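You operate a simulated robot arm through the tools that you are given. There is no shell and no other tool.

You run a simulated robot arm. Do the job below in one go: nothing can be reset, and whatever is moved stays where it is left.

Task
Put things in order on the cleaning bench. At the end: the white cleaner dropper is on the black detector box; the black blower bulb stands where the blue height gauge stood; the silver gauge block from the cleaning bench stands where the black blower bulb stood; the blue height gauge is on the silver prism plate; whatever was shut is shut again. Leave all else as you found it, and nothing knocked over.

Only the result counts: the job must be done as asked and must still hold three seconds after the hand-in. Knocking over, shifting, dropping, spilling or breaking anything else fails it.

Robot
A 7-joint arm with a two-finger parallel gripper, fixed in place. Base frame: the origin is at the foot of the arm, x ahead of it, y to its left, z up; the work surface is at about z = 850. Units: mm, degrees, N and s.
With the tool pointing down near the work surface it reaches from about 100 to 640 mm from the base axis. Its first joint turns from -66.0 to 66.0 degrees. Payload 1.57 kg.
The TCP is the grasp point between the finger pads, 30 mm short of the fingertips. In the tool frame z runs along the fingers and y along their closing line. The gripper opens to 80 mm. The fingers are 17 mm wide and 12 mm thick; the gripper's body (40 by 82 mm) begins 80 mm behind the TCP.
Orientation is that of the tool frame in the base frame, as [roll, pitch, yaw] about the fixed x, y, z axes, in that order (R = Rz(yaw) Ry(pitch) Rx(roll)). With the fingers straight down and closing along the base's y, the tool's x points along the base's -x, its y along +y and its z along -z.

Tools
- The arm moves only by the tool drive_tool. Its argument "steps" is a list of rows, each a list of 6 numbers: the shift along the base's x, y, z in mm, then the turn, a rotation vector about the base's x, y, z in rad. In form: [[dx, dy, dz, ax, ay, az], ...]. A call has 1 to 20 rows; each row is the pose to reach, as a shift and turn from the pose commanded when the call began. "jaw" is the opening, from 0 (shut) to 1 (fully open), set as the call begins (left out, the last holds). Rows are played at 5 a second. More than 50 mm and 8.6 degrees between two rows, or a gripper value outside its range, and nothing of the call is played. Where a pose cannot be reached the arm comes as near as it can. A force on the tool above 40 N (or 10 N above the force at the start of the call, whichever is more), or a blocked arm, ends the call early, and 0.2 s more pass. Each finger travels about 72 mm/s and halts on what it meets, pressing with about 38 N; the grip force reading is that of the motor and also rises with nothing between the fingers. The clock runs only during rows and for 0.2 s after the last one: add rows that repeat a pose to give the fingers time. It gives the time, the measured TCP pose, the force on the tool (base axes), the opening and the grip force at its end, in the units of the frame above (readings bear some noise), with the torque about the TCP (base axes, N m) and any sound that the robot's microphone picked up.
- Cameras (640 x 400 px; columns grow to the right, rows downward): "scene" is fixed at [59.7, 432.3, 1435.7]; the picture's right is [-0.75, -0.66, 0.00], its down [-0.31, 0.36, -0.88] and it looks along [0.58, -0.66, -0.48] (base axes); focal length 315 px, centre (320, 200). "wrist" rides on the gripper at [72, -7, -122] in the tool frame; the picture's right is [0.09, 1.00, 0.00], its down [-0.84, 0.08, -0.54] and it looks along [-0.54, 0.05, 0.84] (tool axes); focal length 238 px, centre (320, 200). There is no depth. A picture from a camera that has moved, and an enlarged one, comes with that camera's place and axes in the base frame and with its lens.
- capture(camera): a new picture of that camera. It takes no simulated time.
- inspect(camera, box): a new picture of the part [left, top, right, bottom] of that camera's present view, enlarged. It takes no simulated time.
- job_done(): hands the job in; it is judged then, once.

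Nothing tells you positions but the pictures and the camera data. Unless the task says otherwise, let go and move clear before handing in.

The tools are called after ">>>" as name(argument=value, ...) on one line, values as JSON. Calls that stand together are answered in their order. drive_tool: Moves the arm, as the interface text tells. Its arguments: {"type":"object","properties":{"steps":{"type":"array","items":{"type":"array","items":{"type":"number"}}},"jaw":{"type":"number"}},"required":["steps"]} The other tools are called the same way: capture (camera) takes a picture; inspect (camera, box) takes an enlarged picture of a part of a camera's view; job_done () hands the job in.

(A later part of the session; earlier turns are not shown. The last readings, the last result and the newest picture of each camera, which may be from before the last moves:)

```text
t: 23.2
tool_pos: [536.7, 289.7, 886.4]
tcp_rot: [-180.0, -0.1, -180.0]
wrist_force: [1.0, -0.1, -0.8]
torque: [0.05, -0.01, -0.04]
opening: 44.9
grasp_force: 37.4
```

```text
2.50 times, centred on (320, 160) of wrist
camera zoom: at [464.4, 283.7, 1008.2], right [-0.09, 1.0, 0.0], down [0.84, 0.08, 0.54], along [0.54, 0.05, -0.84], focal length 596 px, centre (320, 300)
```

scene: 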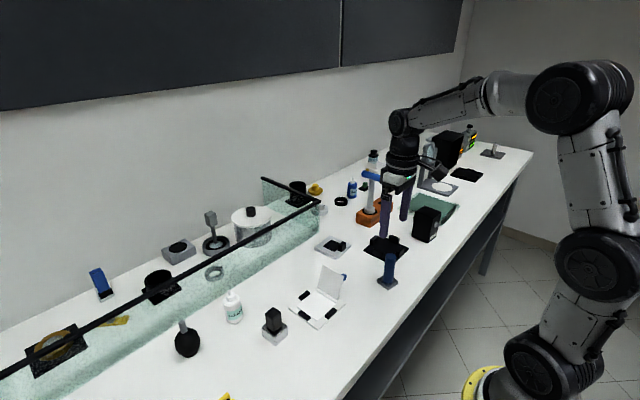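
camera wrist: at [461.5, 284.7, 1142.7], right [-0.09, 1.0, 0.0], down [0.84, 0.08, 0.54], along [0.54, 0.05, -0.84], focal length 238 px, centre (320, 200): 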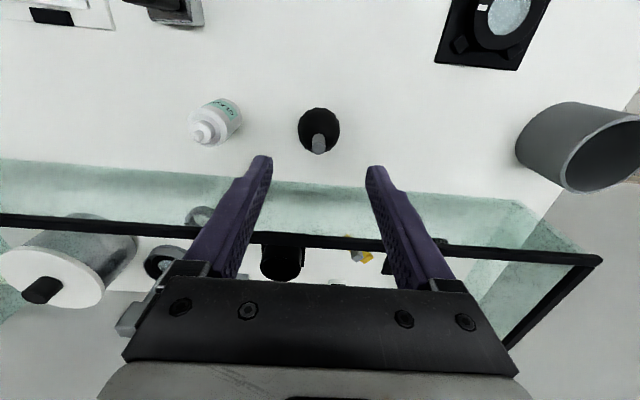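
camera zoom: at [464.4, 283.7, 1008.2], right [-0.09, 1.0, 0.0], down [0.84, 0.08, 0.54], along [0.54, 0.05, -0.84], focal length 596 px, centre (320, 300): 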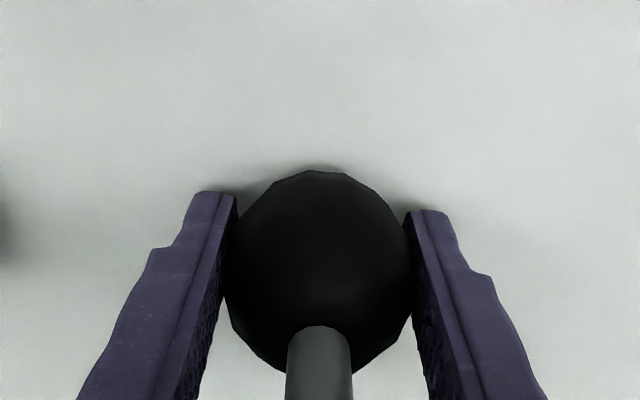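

The bulb is gripped (45 mm, 37 N). I lift it and carry it to the height gauge's former spot at (333,-149).

>>> drive_tool(steps=[[0, 0, 10, 0, 0, 0], [0, 0, 40, 0, 0, 0], [0, 0, 80, 0, 0, 0], [0, 0, 120, 0, 0, 0], [-14, -31, 145, 0, 0, 0], [-29, -63, 145, 0, 0, 0], [-43, -94, 145, 0, 0, 0], [-58, -125, 145, 0, 0, 0], [-72, -157, 145, 0, 0, 0], [-87, -188, 145, 0, 0, 0], [-101, -219, 145, 0, 0, 0], [-116, -251, 145, 0, 0, 0], [-130, -282, 145, 0, 0, 0], [-145, -313, 145, 0, 0, 0], [-159, -345, 145, 0, 0, 0], [-174, -376, 145, 0, 0, 0], [-188, -408, 145, 0, 0, 0], [-203, -439, 145, 0, 0, 0], [-203, -439, 145, 0, 0, 0], [-203, -439, 145, 0, 0, 0]])

>>> capture(camera="wrist")

>>> capture(camera="scene")

```text
t: 27.4
tool_pos: [333.7, -150.1, 1030.7]
tcp_rot: [179.9, 0.0, -180.0]
wrist_force: [0.6, 0.0, -1.3]
torque: [-0.01, -0.02, -0.01]
opening: 45.3
grasp_force: 38.1
```

```text
taken
camera wrist: at [260.8, -156.1, 1152.7], right [-0.09, 1.0, 0.0], down [0.84, 0.08, 0.54], along [0.54, 0.05, -0.84], focal length 238 px, centre (320, 200)
```

wrist: 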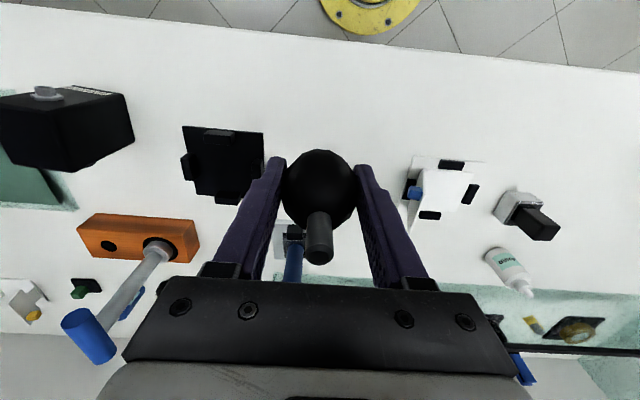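

```text
taken
```

scene: 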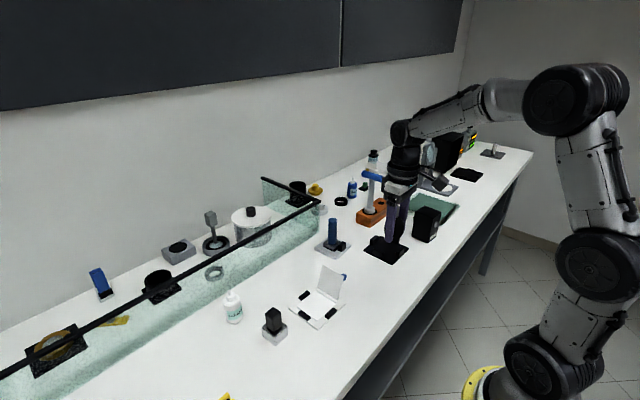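

The bulb is over the gauge's old spot. I lower it to just above the bench, then ease to contact.

>>> drive_tool(steps=[[0, 0.4, -30, 0, 0, 0], [0, 0.4, -65, 0, 0, 0], [0, 0.4, -100, 0, 0, 0], [0, 0.4, -128, 0, 0, 0], [0, 0.4, -138, 0, 0, 0], [0, 0.4, -142, 0, 0, 0], [0, 0.4, -142, 0, 0, 0]])

>>> inspect(camera="scene", box=[340, 220, 440, 300])

>>> inspect(camera="wrist", box=[200, 80, 440, 240])

```text
t: 29.0
tool_pos: [333.6, -149.2, 889.5]
tcp_rot: [180.0, -0.1, -180.0]
wrist_force: [-0.1, -0.3, -1.3]
torque: [0.03, 0.04, -0.03]
opening: 45.1
grasp_force: 37.9
```

```text
5.00 times, centred on (390, 260) of scene
camera zoom: at [59.7, 432.3, 1435.7], right [-0.75, -0.66, 0.0], down [-0.31, 0.36, -0.88], along [0.58, -0.66, -0.48], focal length 1574 px, centre (-30, -100)
```

zoom: 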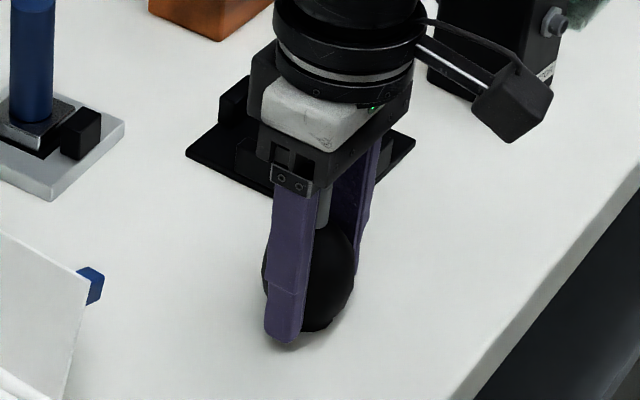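

```text
2.50 times, centred on (320, 160) of wrist
camera zoom: at [261.2, -155.5, 1011.2], right [-0.09, 1.0, 0.0], down [0.84, 0.08, 0.54], along [0.54, 0.05, -0.84], focal length 596 px, centre (320, 300)
```

zoom: 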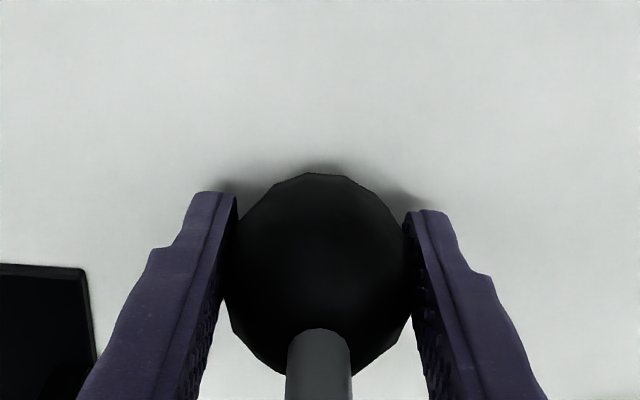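

Three millimetres left. Stepping down to contact.

>>> drive_tool(steps=[[0, 0, -1, 0, 0, 0], [0, 0, -2, 0, 0, 0], [0, 0, -2.5, 0, 0, 0], [0, 0, -2.5, 0, 0, 0]])

```text
t: 30.0
tool_pos: [333.6, -149.2, 887.6]
tcp_rot: [179.9, -0.1, 180.0]
wrist_force: [0.1, -0.3, -0.3]
torque: [0.01, 0.0, -0.01]
opening: 44.4
grasp_force: 37.6
```

>>> drive_tool(steps=[[0, 0, -0.5, 0, 0, 0], [0, 0, -1, 0, 0, 0], [0, 0, -1, 0, 0, 0]])

```text
t: 30.8
tool_pos: [333.6, -148.0, 886.3]
tcp_rot: [179.9, 0.0, 180.0]
wrist_force: [-0.3, 0.9, 0.4]
torque: [0.01, 0.01, -0.01]
opening: 45.0
grasp_force: 37.3
```

>>> drive_tool(steps=[[0, 0, -0.5, 0, 0, 0], [0, 0, -0.7, 0, 0, 0], [0, 0, -0.7, 0, 0, 0]])

>>> inspect(camera="scene", box=[370, 250, 420, 290])

```text
t: 31.6
tool_pos: [333.6, -149.8, 886.1]
tcp_rot: [-179.8, 0.1, -179.9]
wrist_force: [-2.4, 2.4, 10.8]
torque: [0.1, 0.04, -0.02]
opening: 44.6
grasp_force: 37.8
```

```text
10.00 times, centred on (395, 270) of scene
camera zoom: at [59.5, 432.4, 1435.7], right [-0.75, -0.66, 0.0], down [-0.31, 0.36, -0.88], along [0.58, -0.66, -0.48], focal length 3148 px, centre (-430, -500)
```

zoom: 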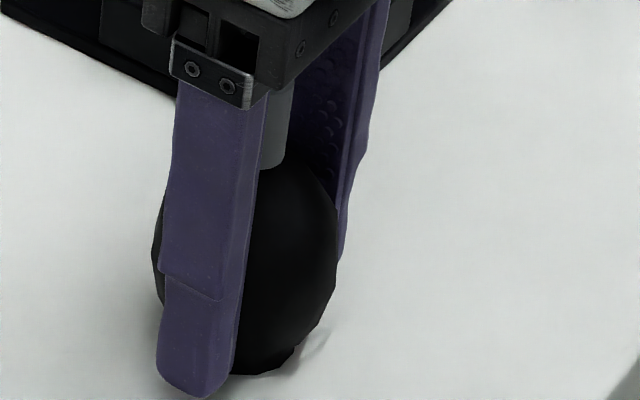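

The bulb is on the bench (10.8 N contact). I release and rise straight up.

>>> drive_tool(steps=[[0, 0, 0, 0, 0, 0], [0, 0, 0, 0, 0, 0], [0, 0, 0, 0, 0, 0], [0, 0, 0, 0, 0, 0], [0, 0, 20, 0, 0, 0], [0, 0, 55, 0, 0, 0], [0, 0, 95, 0, 0, 0], [0, 0, 135, 0, 0, 0], [0, 0, 165, 0, 0, 0], [0, 0, 165, 0, 0, 0]], jaw=0.85)

>>> inspect(camera="wrist", box=[200, 60, 440, 220])

>>> inspect(camera="scene", box=[320, 200, 460, 300])

```text
t: 33.8
tool_pos: [332.9, -149.1, 1049.8]
tcp_rot: [-180.0, 0.1, 179.9]
wrist_force: [-0.6, 0.4, 0.9]
torque: [0.01, -0.01, 0.02]
opening: 68.1
grasp_force: 0.1
```

```text
2.50 times, centred on (320, 140) of wrist
camera zoom: at [261.3, -155.3, 1172.3], right [-0.09, 1.0, 0.0], down [0.84, 0.08, 0.54], along [0.54, 0.05, -0.84], focal length 596 px, centre (320, 350)
```

zoom: 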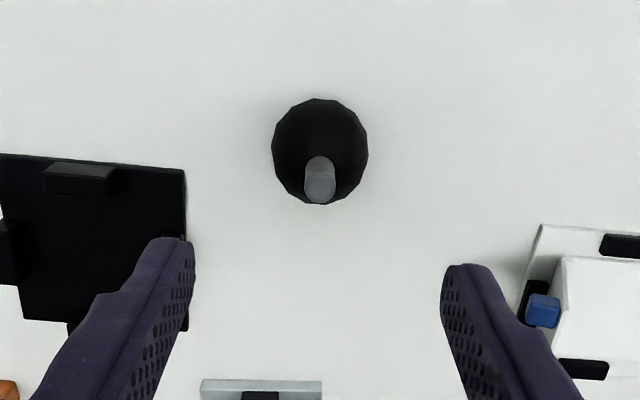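

```text
4.00 times, centred on (390, 250) of scene
camera zoom: at [59.7, 432.3, 1435.7], right [-0.75, -0.66, 0.0], down [-0.31, 0.36, -0.88], along [0.58, -0.66, -0.48], focal length 1259 px, centre (40, 0)
```

zoom: 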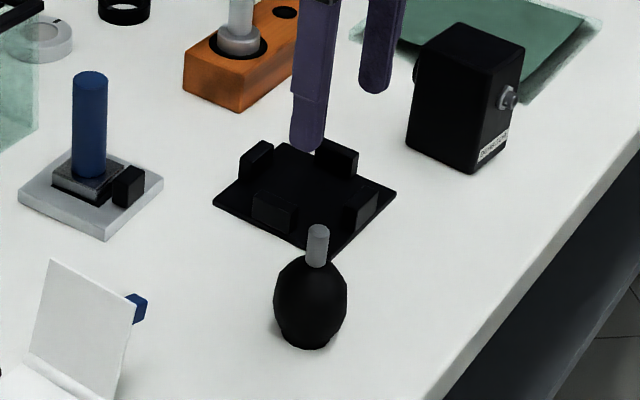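

The blower stands upright at the gauge's old spot. Now to the silver gauge block at about (436,150).

>>> drive_tool(steps=[[12, 33, 0, 0, 0, 0], [23, 66, 0, 0, 0, 0], [34, 99, 0, 0, 0, 0], [46, 133, 0, 0, 0, 0], [57, 166, 0, 0, 0, 0], [69, 199, 0, 0, 0, 0], [80, 232, 0, 0, 0, 0], [92, 266, 0, 0, 0, 0], [103, 299, -20, 0, 0, 0], [103, 299, -45, 0, 0, 0], [103, 299, -45, 0, 0, 0], [103, 299, -45, 0, 0, 0]], jaw=0.8)

>>> inspect(camera="wrist", box=[200, 60, 440, 220])

>>> inspect(camera="scene", box=[200, 230, 360, 350])

```text
t: 36.4
tool_pos: [434.2, 150.2, 1004.9]
tcp_rot: [-180.0, 0.0, 179.9]
wrist_force: [0.0, 1.2, 0.8]
torque: [-0.01, -0.01, 0.01]
opening: 63.6
grasp_force: 0.1
```

```text
2.50 times, centred on (320, 140) of wrist
camera zoom: at [363.3, 143.8, 1127.1], right [-0.09, 1.0, 0.0], down [0.84, 0.08, 0.54], along [0.54, 0.05, -0.84], focal length 596 px, centre (320, 350)
```

zoom: 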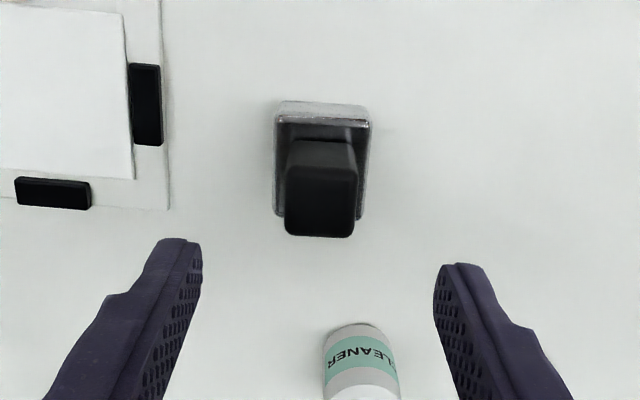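

```text
3.33 times, centred on (280, 290) of scene
camera zoom: at [59.7, 432.3, 1435.7], right [-0.75, -0.66, 0.0], down [-0.31, 0.36, -0.88], along [0.58, -0.66, -0.48], focal length 1049 px, centre (453, -100)
```

zoom: 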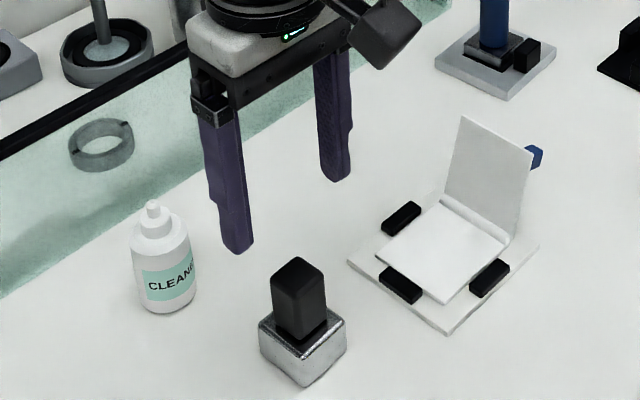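

The knob is centred under the hand at (435,150). I descend to TCP z≈911 and grip the black knob.

>>> drive_tool(steps=[[0, 0, -30, 0, 0, 0], [0, 0, -60, 0, 0, 0], [0, 0, -85, 0, 0, 0], [0, 0, -94, 0, 0, 0], [0, 0, -94, 0, 0, 0]])

>>> inspect(camera="wrist", box=[200, 80, 440, 240])

>>> inspect(camera="scene", box=[230, 270, 330, 350])

```text
t: 37.6
tool_pos: [436.2, 149.2, 910.4]
tcp_rot: [-180.0, 0.1, 179.9]
wrist_force: [-0.4, -0.6, -0.2]
torque: [-0.01, 0.0, 0.0]
opening: 63.6
grasp_force: 0.1
```

```text
2.50 times, centred on (320, 160) of wrist
camera zoom: at [363.5, 143.8, 1032.8], right [-0.09, 1.0, 0.0], down [0.84, 0.08, 0.54], along [0.54, 0.05, -0.84], focal length 596 px, centre (320, 300)
```

zoom: 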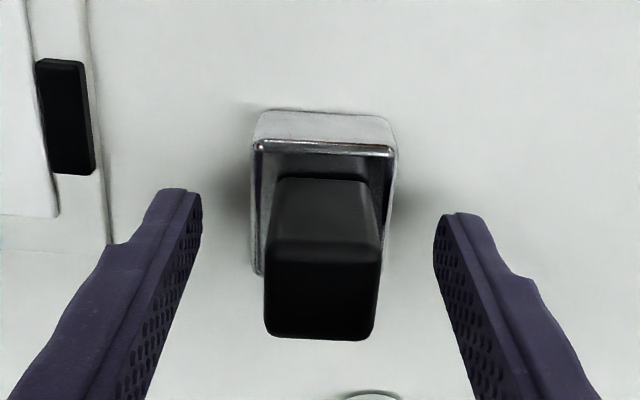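

```text
5.00 times, centred on (280, 310) of scene
camera zoom: at [59.7, 432.3, 1435.7], right [-0.75, -0.66, 0.0], down [-0.31, 0.36, -0.88], along [0.58, -0.66, -0.48], focal length 1574 px, centre (520, -350)
```

zoom: 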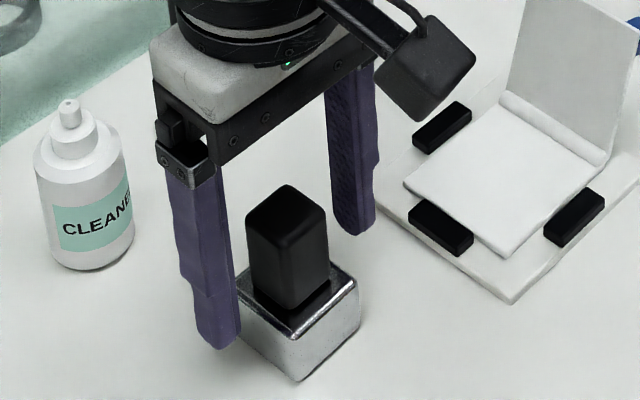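

The fingers clear the base and flank the knob. Closing.

>>> drive_tool(steps=[[0, 0, 0, 0, 0, 0], [0, 0, 0, 0, 0, 0], [0, 0, 0, 0, 0, 0], [0, 0, 0, 0, 0, 0], [0, 0, 0, 0, 0, 0]], jaw=0)

>>> inspect(camera="wrist", box=[200, 80, 440, 240])

```text
t: 38.8
tool_pos: [435.9, 148.9, 910.2]
tcp_rot: [-180.0, -0.1, 180.0]
wrist_force: [-0.1, -0.6, 0.0]
torque: [-0.01, -0.04, -0.02]
opening: 25.5
grasp_force: 36.2
```

```text
2.50 times, centred on (320, 160) of wrist
camera zoom: at [363.5, 143.7, 1033.2], right [-0.09, 1.0, 0.0], down [0.84, 0.08, 0.54], along [0.54, 0.05, -0.84], focal length 596 px, centre (320, 300)
```

zoom: 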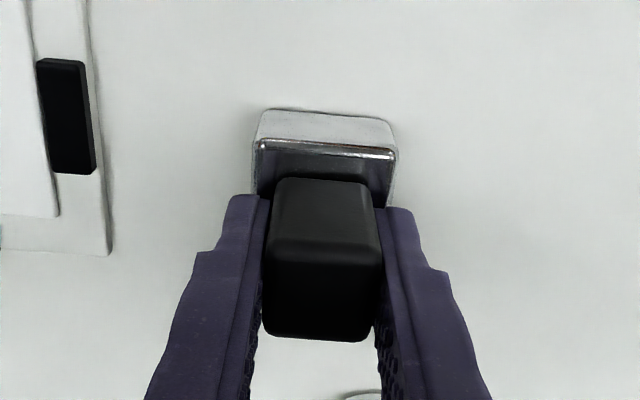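

The block is gripped (25.5 mm). I lift it and carry it to the blower's former spot at (536.5,290.3).

>>> drive_tool(steps=[[0, 0, 10, 0, 0, 0], [0, 0, 35, 0, 0, 0], [0, 0, 70, 0, 0, 0], [0, 0, 105, 0, 0, 0], [17, 23, 125, 0, 0, 0], [34, 47, 125, 0, 0, 0], [51, 70, 125, 0, 0, 0], [68, 93, 125, 0, 0, 0], [85, 117, 125, 0, 0, 0], [101, 140, 125, 0, 0, 0], [101, 140, 125, 0, 0, 0], [101, 140, 125, 0, 0, 0]])

>>> capture(camera="wrist")

>>> inspect(camera="scene", box=[140, 230, 300, 370])

```text
t: 41.4
tool_pos: [536.9, 288.8, 1035.0]
tcp_rot: [180.0, 0.0, 179.9]
wrist_force: [-0.2, 0.2, -1.3]
torque: [0.0, 0.0, 0.03]
opening: 25.6
grasp_force: 36.9
```

```text
taken
camera wrist: at [464.9, 283.2, 1158.1], right [-0.09, 1.0, 0.0], down [0.84, 0.08, 0.54], along [0.54, 0.05, -0.84], focal length 238 px, centre (320, 200)
```

wrist: 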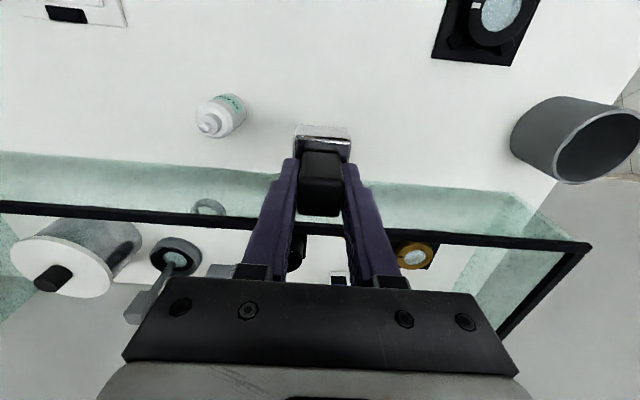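

```text
2.86 times, centred on (220, 300) of scene
camera zoom: at [59.7, 432.3, 1435.7], right [-0.75, -0.66, 0.0], down [-0.31, 0.36, -0.88], along [0.58, -0.66, -0.48], focal length 899 px, centre (606, -86)
```

zoom: 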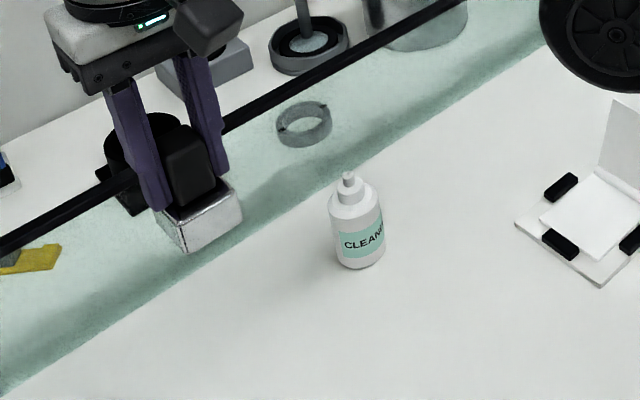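

The block hangs over the blower's old spot. Lowering to just above the bench.

>>> drive_tool(steps=[[0.5, 0.2, -30, 0, 0, 0], [0.5, 0.2, -65, 0, 0, 0], [0.5, 0.2, -95, 0, 0, 0], [0.5, 0.2, -113, 0, 0, 0], [0.5, 0.2, -121, 0, 0, 0], [0.5, 0.2, -123, 0, 0, 0], [0.5, 0.2, -124, 0, 0, 0], [0.5, 0.2, -124, 0, 0, 0]])

>>> inspect(camera="scene", box=[140, 290, 240, 370])

>>> inspect(camera="wrist", box=[200, 80, 440, 240])

```text
t: 43.2
tool_pos: [538.1, 290.7, 911.4]
tcp_rot: [179.9, -0.2, -179.9]
wrist_force: [-0.2, 0.0, -0.8]
torque: [-0.01, 0.03, 0.02]
opening: 25.6
grasp_force: 37.0
```

```text
5.00 times, centred on (190, 330) of scene
camera zoom: at [59.7, 432.3, 1435.7], right [-0.75, -0.66, 0.0], down [-0.31, 0.36, -0.88], along [0.58, -0.66, -0.48], focal length 1574 px, centre (970, -450)
```

zoom: 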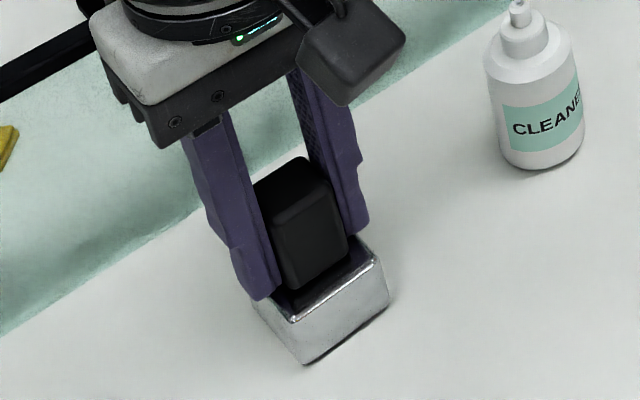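

```text
2.50 times, centred on (320, 160) of wrist
camera zoom: at [465.8, 284.1, 1033.9], right [-0.09, 1.0, 0.0], down [0.84, 0.08, 0.54], along [0.54, 0.05, -0.84], focal length 596 px, centre (320, 300)
```

zoom: 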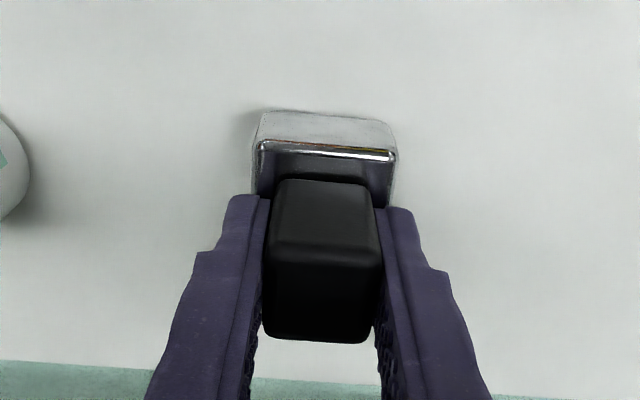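

Just about touching. A millimetre or so more in half-millimetre steps.

>>> drive_tool(steps=[[0, 0, -0.5, 0, 0, 0], [0, 0, -1, 0, 0, 0], [0, 0, -1, 0, 0, 0]])

```text
t: 44.0
tool_pos: [538.7, 290.4, 909.5]
tcp_rot: [-180.0, 0.0, 179.9]
wrist_force: [-0.4, -1.2, -1.0]
torque: [-0.01, -0.01, 0.02]
opening: 25.6
grasp_force: 36.8
```

>>> drive_tool(steps=[[0, 0, -0.5, 0, 0, 0], [0, 0, -1, 0, 0, 0], [0, 0, -1, 0, 0, 0]])

```text
t: 44.8
tool_pos: [538.8, 288.9, 911.7]
tcp_rot: [179.9, 0.1, -180.0]
wrist_force: [-2.0, -0.2, 3.1]
torque: [-0.08, 0.14, -0.01]
opening: 25.6
grasp_force: 36.7
```

Contact is felt (force went from -1 to +3 N). I release and rise.

>>> drive_tool(steps=[[0, 0, 0, 0, 0, 0], [0, 0, 0, 0, 0, 0], [0, 0, 0, 0, 0, 0], [0, 0, 0, 0, 0, 0], [0, 0, 20, 0, 0, 0], [0, 0, 50, 0, 0, 0], [0, 0, 85, 0, 0, 0], [0, 0, 110, 0, 0, 0], [0, 0, 110, 0, 0, 0]], jaw=0.8)

>>> inspect(camera="wrist", box=[200, 60, 440, 220])

>>> inspect(camera="scene", box=[140, 230, 300, 370])

```text
t: 46.8
tool_pos: [537.3, 290.3, 1020.6]
tcp_rot: [180.0, 0.0, 180.0]
wrist_force: [0.0, -0.1, -0.5]
torque: [0.02, -0.05, -0.03]
opening: 64.1
grasp_force: 0.1
```

```text
2.50 times, centred on (320, 140) of wrist
camera zoom: at [465.2, 284.0, 1142.2], right [-0.09, 1.0, 0.0], down [0.84, 0.08, 0.54], along [0.54, 0.05, -0.84], focal length 596 px, centre (320, 350)
```

zoom: 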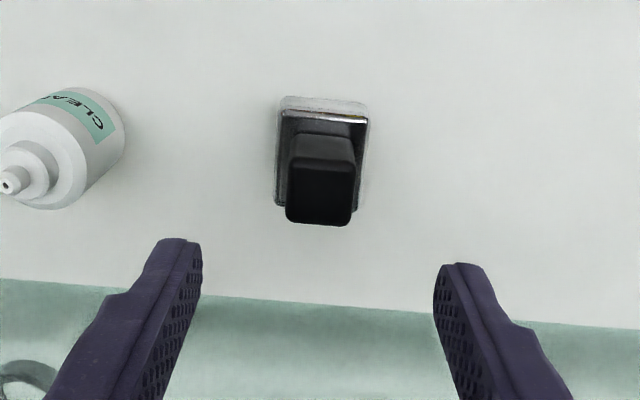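

```text
2.86 times, centred on (220, 300) of scene
camera zoom: at [59.7, 432.3, 1435.7], right [-0.75, -0.66, 0.0], down [-0.31, 0.36, -0.88], along [0.58, -0.66, -0.48], focal length 899 px, centre (606, -86)
```

zoom: 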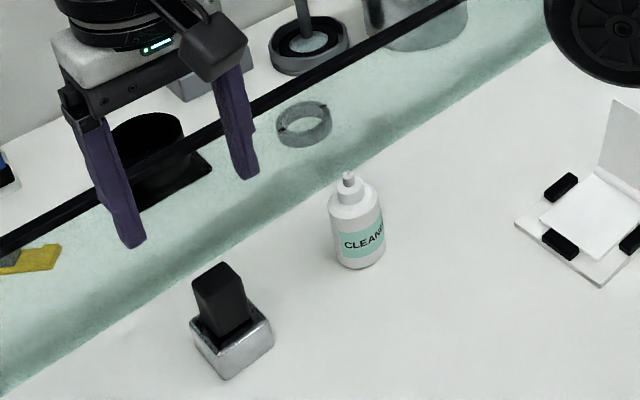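

The gauge block stands at the blower's old spot. Now to the cleaner bottle at about (541,182).

>>> drive_tool(steps=[[1, -36, 0, 0, 0, 0], [2, -72, 0, 0, 0, 0], [3, -108, 0, 0, 0, 0], [3, -108, 0, 0, 0, 0], [3, -108, 0, 0, 0, 0]])

>>> inspect(camera="wrist", box=[200, 60, 440, 220])

>>> capture(camera="wrist")

```text
t: 48.0
tool_pos: [540.2, 181.6, 1020.0]
tcp_rot: [180.0, 0.0, -180.0]
wrist_force: [0.3, 0.2, 0.2]
torque: [0.01, 0.01, 0.0]
opening: 64.1
grasp_force: 0.2
```

```text
2.50 times, centred on (320, 140) of wrist
camera zoom: at [468.0, 175.9, 1142.8], right [-0.09, 1.0, 0.0], down [0.84, 0.08, 0.54], along [0.54, 0.05, -0.84], focal length 596 px, centre (320, 350)
```

zoom: 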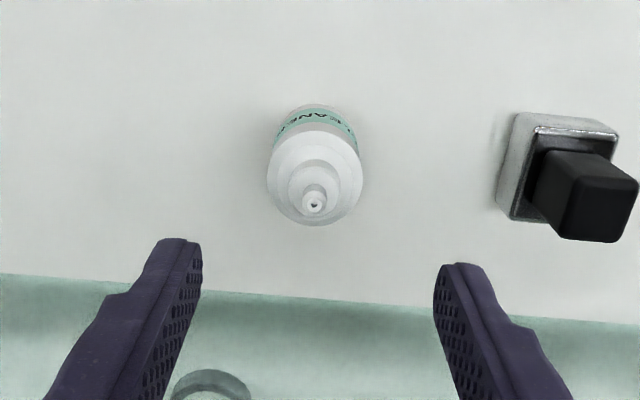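

```text
taken
camera wrist: at [468.0, 175.9, 1142.8], right [-0.09, 1.0, 0.0], down [0.84, 0.08, 0.54], along [0.54, 0.05, -0.84], focal length 238 px, centre (320, 200)
```

wrist: 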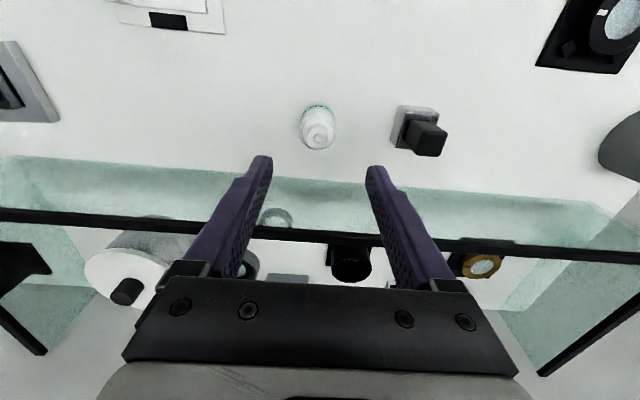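

The bottle axis is at about (540,180.5). I correct by 2 mm and descend around its body.

>>> drive_tool(steps=[[-0.3, -1.8, -15, 0, 0, 0], [-0.3, -1.8, -45, 0, 0, 0], [-0.3, -1.8, -80, 0, 0, 0], [-0.3, -1.8, -110, 0, 0, 0], [-0.3, -1.8, -132, 0, 0, 0], [-0.3, -1.8, -132, 0, 0, 0], [-0.3, -1.8, -132, 0, 0, 0]])

>>> inspect(camera="wrist", box=[200, 80, 440, 240])

>>> inspect(camera="scene", box=[180, 250, 300, 350])

```text
t: 49.6
tool_pos: [540.0, 180.5, 887.8]
tcp_rot: [-180.0, 0.0, 180.0]
wrist_force: [0.8, 0.6, 0.3]
torque: [0.02, -0.02, 0.01]
opening: 64.0
grasp_force: 0.0
```

```text
2.50 times, centred on (320, 160) of wrist
camera zoom: at [467.4, 174.0, 1009.8], right [-0.09, 1.0, 0.0], down [0.84, 0.08, 0.54], along [0.54, 0.05, -0.84], focal length 596 px, centre (320, 300)
```

zoom: 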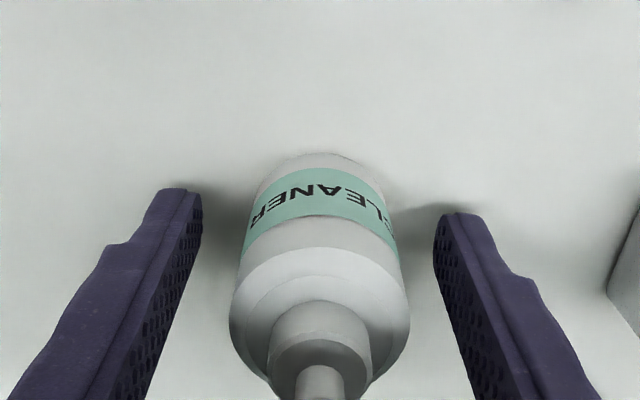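

```text
4.00 times, centred on (240, 300) of scene
camera zoom: at [59.7, 432.3, 1435.7], right [-0.75, -0.66, 0.0], down [-0.31, 0.36, -0.88], along [0.58, -0.66, -0.48], focal length 1259 px, centre (640, -200)
```

zoom: 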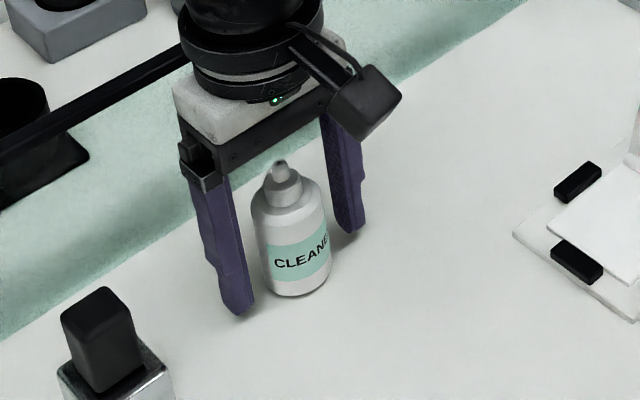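

The bottle is centred with clearance on both sides. Closing.

>>> drive_tool(steps=[[0, 0, 0, 0, 0, 0], [0, 0, 0, 0, 0, 0], [0, 0, 0, 0, 0, 0], [0, 0, 0, 0, 0, 0], [0, 0, 0, 0, 0, 0]], jaw=0)

>>> inspect(camera="wrist", box=[200, 80, 440, 240])

```text
t: 50.8
tool_pos: [539.4, 179.6, 887.7]
tcp_rot: [180.0, 0.0, -180.0]
wrist_force: [0.3, 0.1, 0.2]
torque: [0.0, -0.03, -0.01]
opening: 36.8
grasp_force: 37.6
```

```text
2.50 times, centred on (320, 160) of wrist
camera zoom: at [467.4, 174.0, 1009.9], right [-0.09, 1.0, 0.0], down [0.84, 0.08, 0.54], along [0.54, 0.05, -0.84], focal length 596 px, centre (320, 300)
```

zoom: 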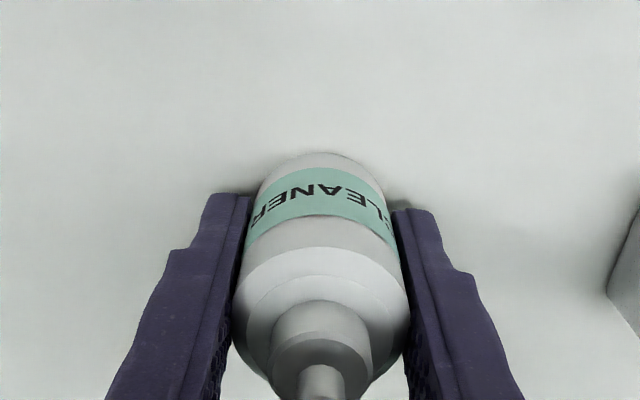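

The bottle is gripped (37 mm). I lift it and carry it toward the detector box, staying high above everything.

>>> drive_tool(steps=[[0, 0, 10, 0, 0, 0], [0, 0, 40, 0, 0, 0], [0, 0, 80, 0, 0, 0], [0, 0, 120, 0, 0, 0], [-12, -28, 150, 0, 0, 0], [-25, -63, 165, 0, 0, 0], [-38, -99, 165, 0, 0, 0], [-51, -135, 165, 0, 0, 0], [-64, -171, 165, 0, 0, 0], [-77, -207, 165, 0, 0, 0], [-90, -243, 165, 0, 0, 0], [-103, -279, 165, 0, 0, 0], [-116, -315, 165, 0, 0, 0], [-129, -351, 165, 0, 0, 0], [-142, -387, 165, 0, 0, 0], [-155, -420, 165, 0, 0, 0], [-155, -420, 165, 0, 0, 0], [-155, -420, 165, 0, 0, 0]])

>>> capture(camera="wrist")

>>> capture(camera="scene")

```text
t: 54.6
tool_pos: [385.7, -241.5, 1052.7]
tcp_rot: [180.0, 0.1, -179.9]
wrist_force: [-0.1, 0.3, -0.8]
torque: [-0.04, -0.01, 0.0]
opening: 36.8
grasp_force: 38.4
```

```text
taken
camera wrist: at [313.4, -246.0, 1175.2], right [-0.09, 1.0, 0.0], down [0.84, 0.08, 0.54], along [0.54, 0.05, -0.84], focal length 238 px, centre (320, 200)
```

wrist: 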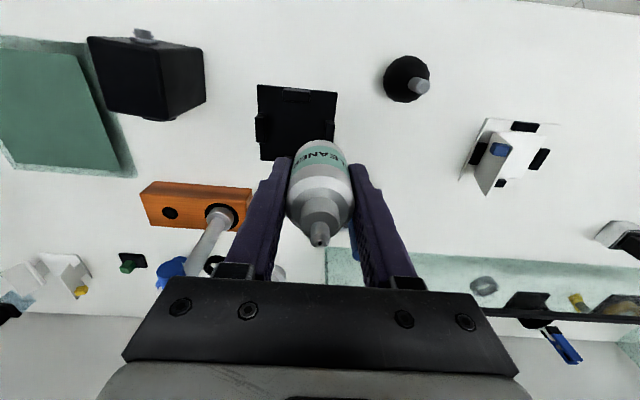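

```text
taken
```

scene: 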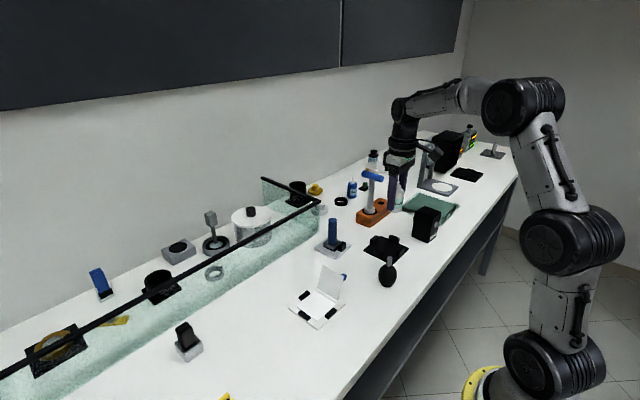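

The detector box is ahead on the left of the wrist view. I zoom in to locate its top face.

>>> inspect(camera="wrist", box=[70, 15, 230, 130])

>>> inspect(camera="scene", box=[390, 190, 460, 250])

```text
3.48 times, centred on (150, 72) of wrist
camera zoom: at [313.4, -246.0, 1175.2], right [-0.09, 1.0, 0.0], down [0.84, 0.08, 0.54], along [0.54, 0.05, -0.84], focal length 829 px, centre (911, 644)
```

zoom: 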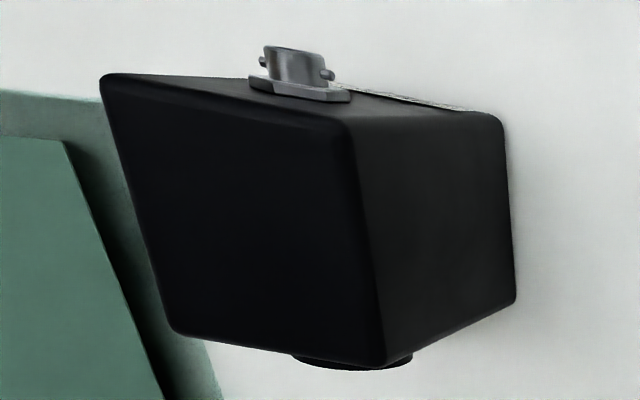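

```text
6.67 times, centred on (425, 220) of scene
camera zoom: at [59.7, 432.3, 1435.7], right [-0.75, -0.66, 0.0], down [-0.31, 0.36, -0.88], along [0.58, -0.66, -0.48], focal length 2098 px, centre (-380, 67)
```

zoom: 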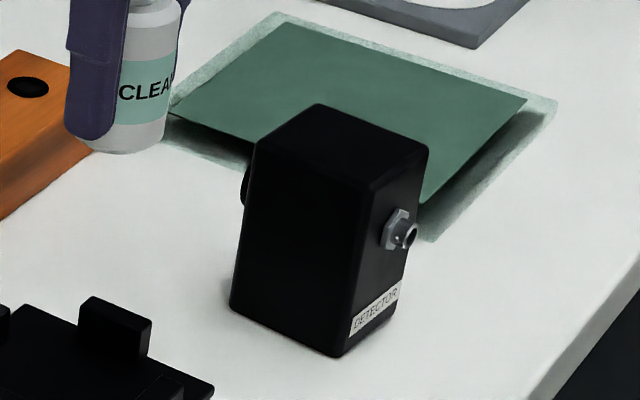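

The box top is about 58 × 54 mm, centred near (355,-410) at z≈942. I move the bottle over it and check again.

>>> drive_tool(steps=[[-6, -34, 0, 0, 0, 0], [-12, -68, 0, 0, 0, 0], [-18, -102, 0, 0, 0, 0], [-24, -136, 0, 0, 0, 0], [-30, -170, 0, 0, 0, 0], [-30, -170, 0, 0, 0, 0], [-30, -170, 0, 0, 0, 0]])

>>> capture(camera="wrist")

>>> inspect(camera="wrist", box=[200, 60, 440, 220])

>>> inspect(camera="scene", box=[370, 150, 470, 250])

```text
t: 56.2
tool_pos: [354.8, -411.4, 1053.2]
tcp_rot: [180.0, -0.1, -180.0]
wrist_force: [-0.9, -0.2, -0.4]
torque: [0.0, 0.0, 0.0]
opening: 36.6
grasp_force: 37.6
```

```text
taken
camera wrist: at [283.1, -416.4, 1175.3], right [-0.09, 1.0, 0.0], down [0.84, 0.08, 0.54], along [0.54, 0.05, -0.84], focal length 238 px, centre (320, 200)
```

wrist: 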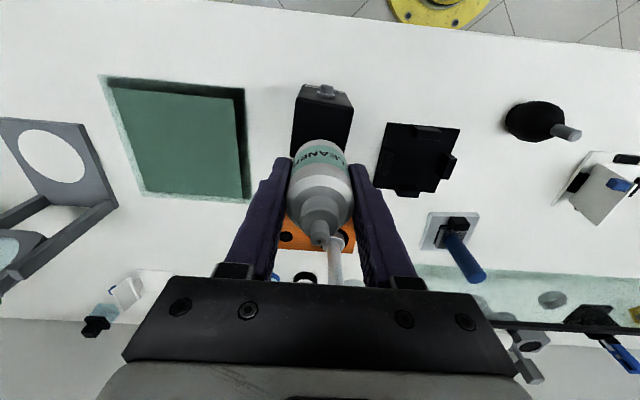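

```text
2.50 times, centred on (320, 140) of wrist
camera zoom: at [283.1, -416.4, 1175.3], right [-0.09, 1.0, 0.0], down [0.84, 0.08, 0.54], along [0.54, 0.05, -0.84], focal length 596 px, centre (320, 350)
```

zoom: 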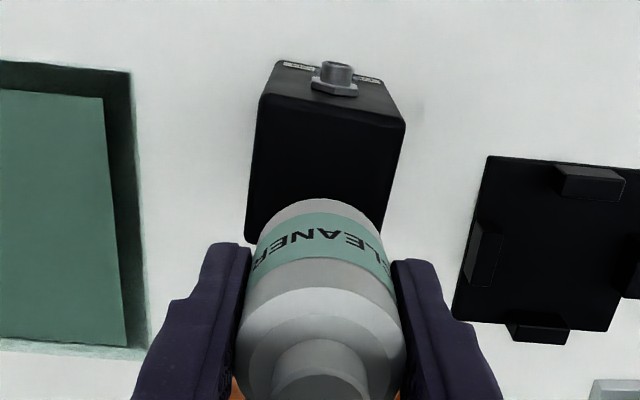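

```text
4.00 times, centred on (420, 200) of scene
camera zoom: at [59.7, 432.3, 1435.7], right [-0.75, -0.66, 0.0], down [-0.31, 0.36, -0.88], along [0.58, -0.66, -0.48], focal length 1259 px, centre (-80, 200)
```

zoom: 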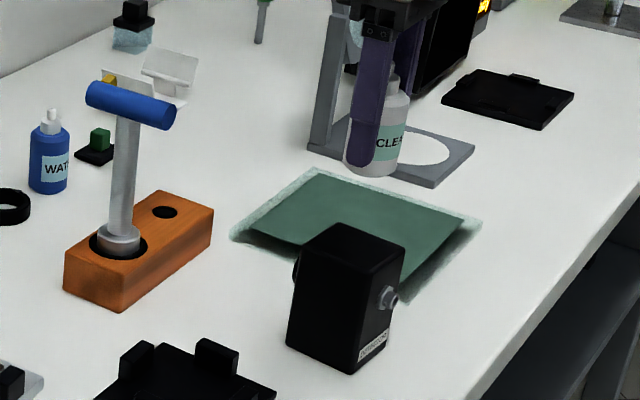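

The bottle is centred over the box top, which I measure at (355.7,-409.6). I lower to about 10 mm above it.

>>> drive_tool(steps=[[0.5, 0, -20, 0, 0, 0], [0.5, 0, -40, 0, 0, 0], [0.5, 0, -55, 0, 0, 0], [0.5, 0, -62, 0, 0, 0], [0.5, 0, -62, 0, 0, 0]])

>>> inspect(camera="scene", box=[395, 175, 465, 245])

>>> inspect(camera="wrist", box=[200, 60, 440, 220])

```text
t: 57.4
tool_pos: [356.1, -410.5, 990.0]
tcp_rot: [180.0, 0.0, 180.0]
wrist_force: [-0.3, -0.4, -1.3]
torque: [-0.01, 0.04, -0.03]
opening: 36.9
grasp_force: 38.1
```

```text
5.71 times, centred on (430, 210) of scene
camera zoom: at [59.7, 432.3, 1435.7], right [-0.75, -0.66, 0.0], down [-0.31, 0.36, -0.88], along [0.58, -0.66, -0.48], focal length 1799 px, centre (-309, 143)
```

zoom: 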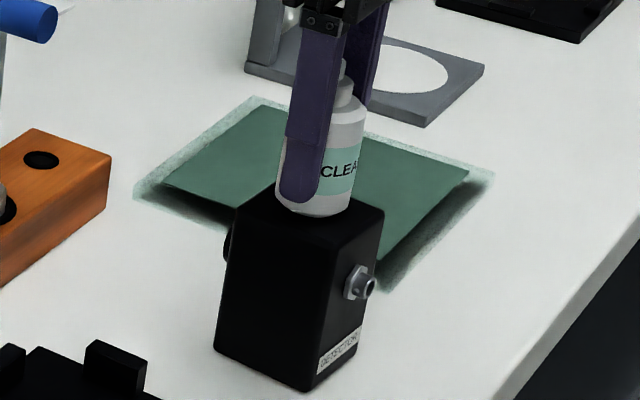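

```text
2.50 times, centred on (320, 140) of wrist
camera zoom: at [283.7, -416.2, 1113.0], right [-0.09, 1.0, 0.0], down [0.84, 0.08, 0.54], along [0.54, 0.05, -0.84], focal length 596 px, centre (320, 350)
```

zoom: 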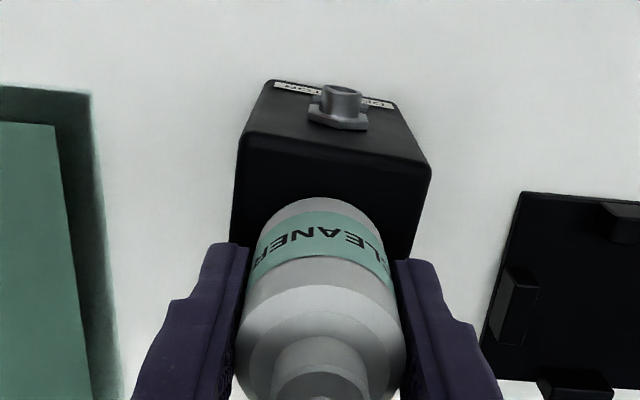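

About 10 mm remain and the bottle is well within the box top. I step down gently.

>>> drive_tool(steps=[[0, 0, -2, 0, 0, 0], [0, 0, -4, 0, 0, 0], [0, 0, -6, 0, 0, 0], [0, 0, -7, 0, 0, 0], [0, 0, -7, 0, 0, 0]])

>>> inspect(camera="scene", box=[395, 175, 465, 245])

```text
t: 58.6
tool_pos: [356.3, -410.5, 987.7]
tcp_rot: [-179.7, 0.3, -180.0]
wrist_force: [-2.3, 3.4, 26.8]
torque: [0.4, 0.24, 0.02]
opening: 36.9
grasp_force: 38.6
```

```text
5.71 times, centred on (430, 210) of scene
camera zoom: at [59.3, 432.7, 1435.6], right [-0.75, -0.66, 0.0], down [-0.31, 0.36, -0.88], along [0.58, -0.66, -0.48], focal length 1799 px, centre (-309, 143)
```

zoom: 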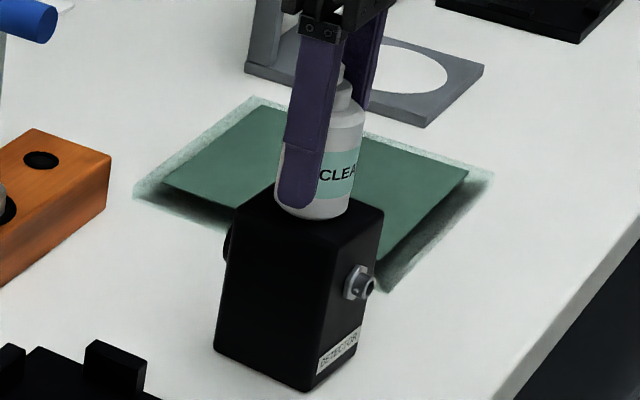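

Contact came earlier than expected (27 N; box top is nearer z≈950). I back off about 3 mm to relieve the press before releasing.

>>> drive_tool(steps=[[0, 0, 1.5, 0, 0, 0], [0, 0, 3, 0, 0, 0], [0, 0, 3, 0, 0, 0]])

```text
t: 59.4
tool_pos: [355.3, -409.4, 985.5]
tcp_rot: [179.9, -0.1, 179.9]
wrist_force: [2.8, -2.5, 9.8]
torque: [-0.21, -0.23, -0.04]
opening: 37.0
grasp_force: 38.1
```

>>> drive_tool(steps=[[0, 0, 0.5, 0, 0, 0], [0, 0, 0.5, 0, 0, 0]])

>>> inspect(camera="wrist", box=[200, 60, 440, 220])

>>> inspect(camera="scene", box=[395, 175, 465, 245])

```text
t: 60.0
tool_pos: [355.1, -408.9, 986.0]
tcp_rot: [179.8, -0.2, -180.0]
wrist_force: [-0.6, 0.0, -0.3]
torque: [-0.01, 0.01, 0.0]
opening: 36.6
grasp_force: 38.2
```

```text
2.50 times, centred on (320, 140) of wrist
camera zoom: at [283.3, -415.4, 1107.9], right [-0.09, 1.0, 0.0], down [0.84, 0.07, 0.54], along [0.54, 0.05, -0.84], focal length 596 px, centre (320, 350)
```

zoom: 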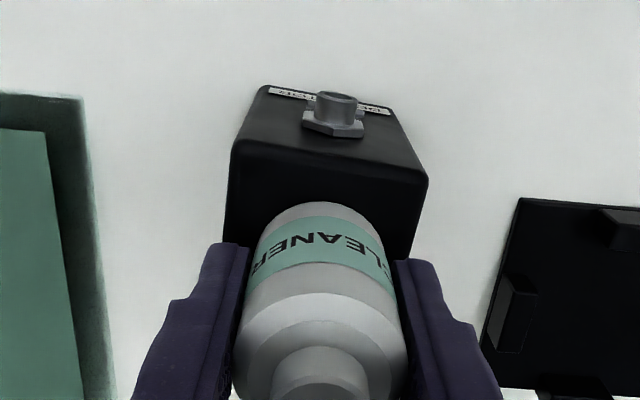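

```text
5.71 times, centred on (430, 210) of scene
camera zoom: at [59.7, 432.3, 1435.7], right [-0.75, -0.66, 0.0], down [-0.31, 0.36, -0.88], along [0.58, -0.66, -0.48], focal length 1799 px, centre (-309, 143)
```

zoom: 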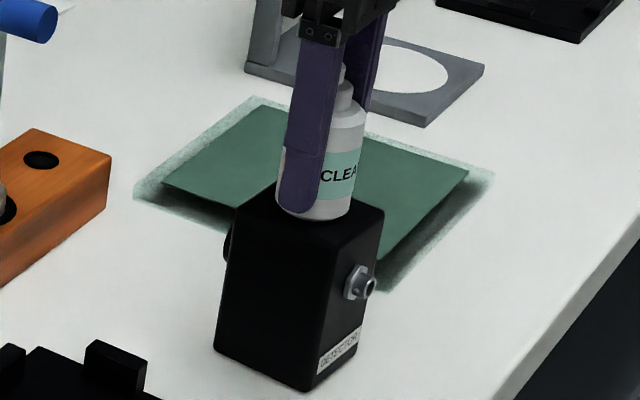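

The press is relieved and the box has not shifted; the bottle sits at the box top. I open and rise clear.

>>> drive_tool(steps=[[0, 0, -0.3, 0, 0, 0], [0, 0, -0.3, 0, 0, 0], [0, 0, -0.3, 0, 0, 0], [0, 0, -0.3, 0, 0, 0], [0, 0, 15, 0, 0, 0], [0, 0, 45, 0, 0, 0], [0, 0, 80, 0, 0, 0], [0, 0, 115, 0, 0, 0], [0, 0, 115, 0, 0, 0]], jaw=0.75)

>>> inspect(camera="scene", box=[380, 165, 470, 245])

>>> capture(camera="wrist")

>>> inspect(camera="wrist", box=[200, 60, 440, 220])

```text
t: 62.0
tool_pos: [356.1, -411.0, 1102.8]
tcp_rot: [-179.9, 0.0, 180.0]
wrist_force: [0.4, -0.1, 0.4]
torque: [-0.02, 0.02, -0.01]
opening: 60.0
grasp_force: 0.2
```

```text
5.00 times, centred on (425, 205) of scene
camera zoom: at [59.7, 432.3, 1435.7], right [-0.75, -0.66, 0.0], down [-0.31, 0.36, -0.88], along [0.58, -0.66, -0.48], focal length 1574 px, centre (-205, 175)
```

zoom: 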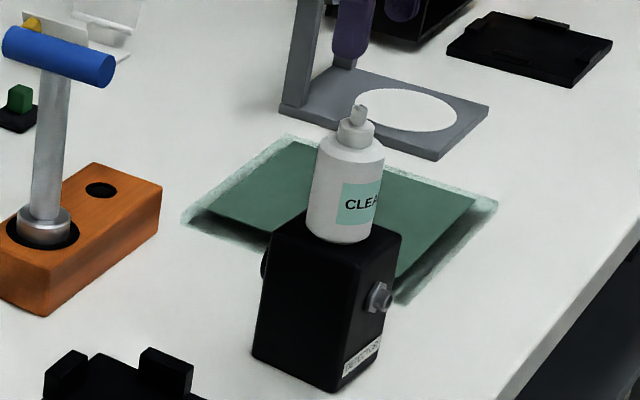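

```text
taken
camera wrist: at [283.9, -416.8, 1225.5], right [-0.09, 1.0, 0.0], down [0.84, 0.08, 0.54], along [0.54, 0.05, -0.84], focal length 238 px, centre (320, 200)
```

wrist: 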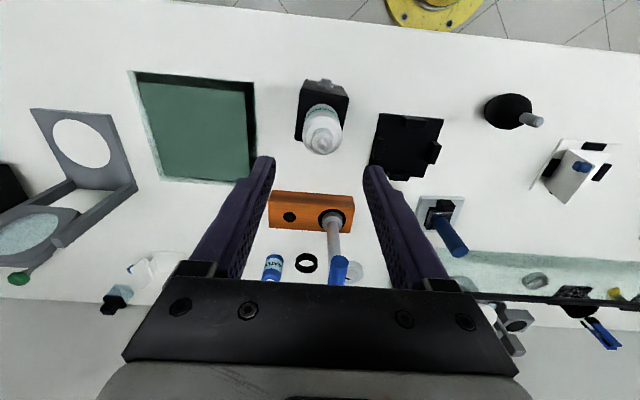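

```text
2.50 times, centred on (320, 140) of wrist
camera zoom: at [283.9, -416.8, 1225.5], right [-0.09, 1.0, 0.0], down [0.84, 0.08, 0.54], along [0.54, 0.05, -0.84], focal length 596 px, centre (320, 350)
```

zoom: 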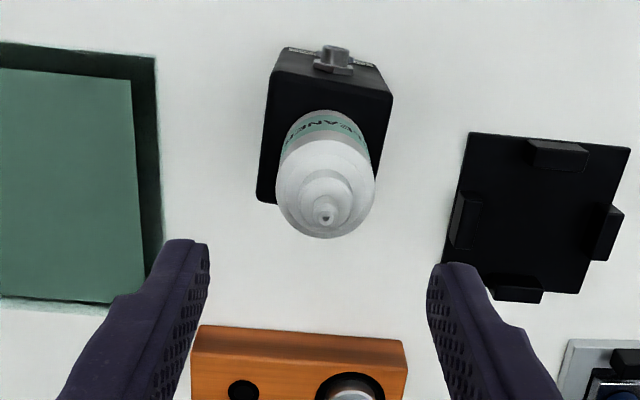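

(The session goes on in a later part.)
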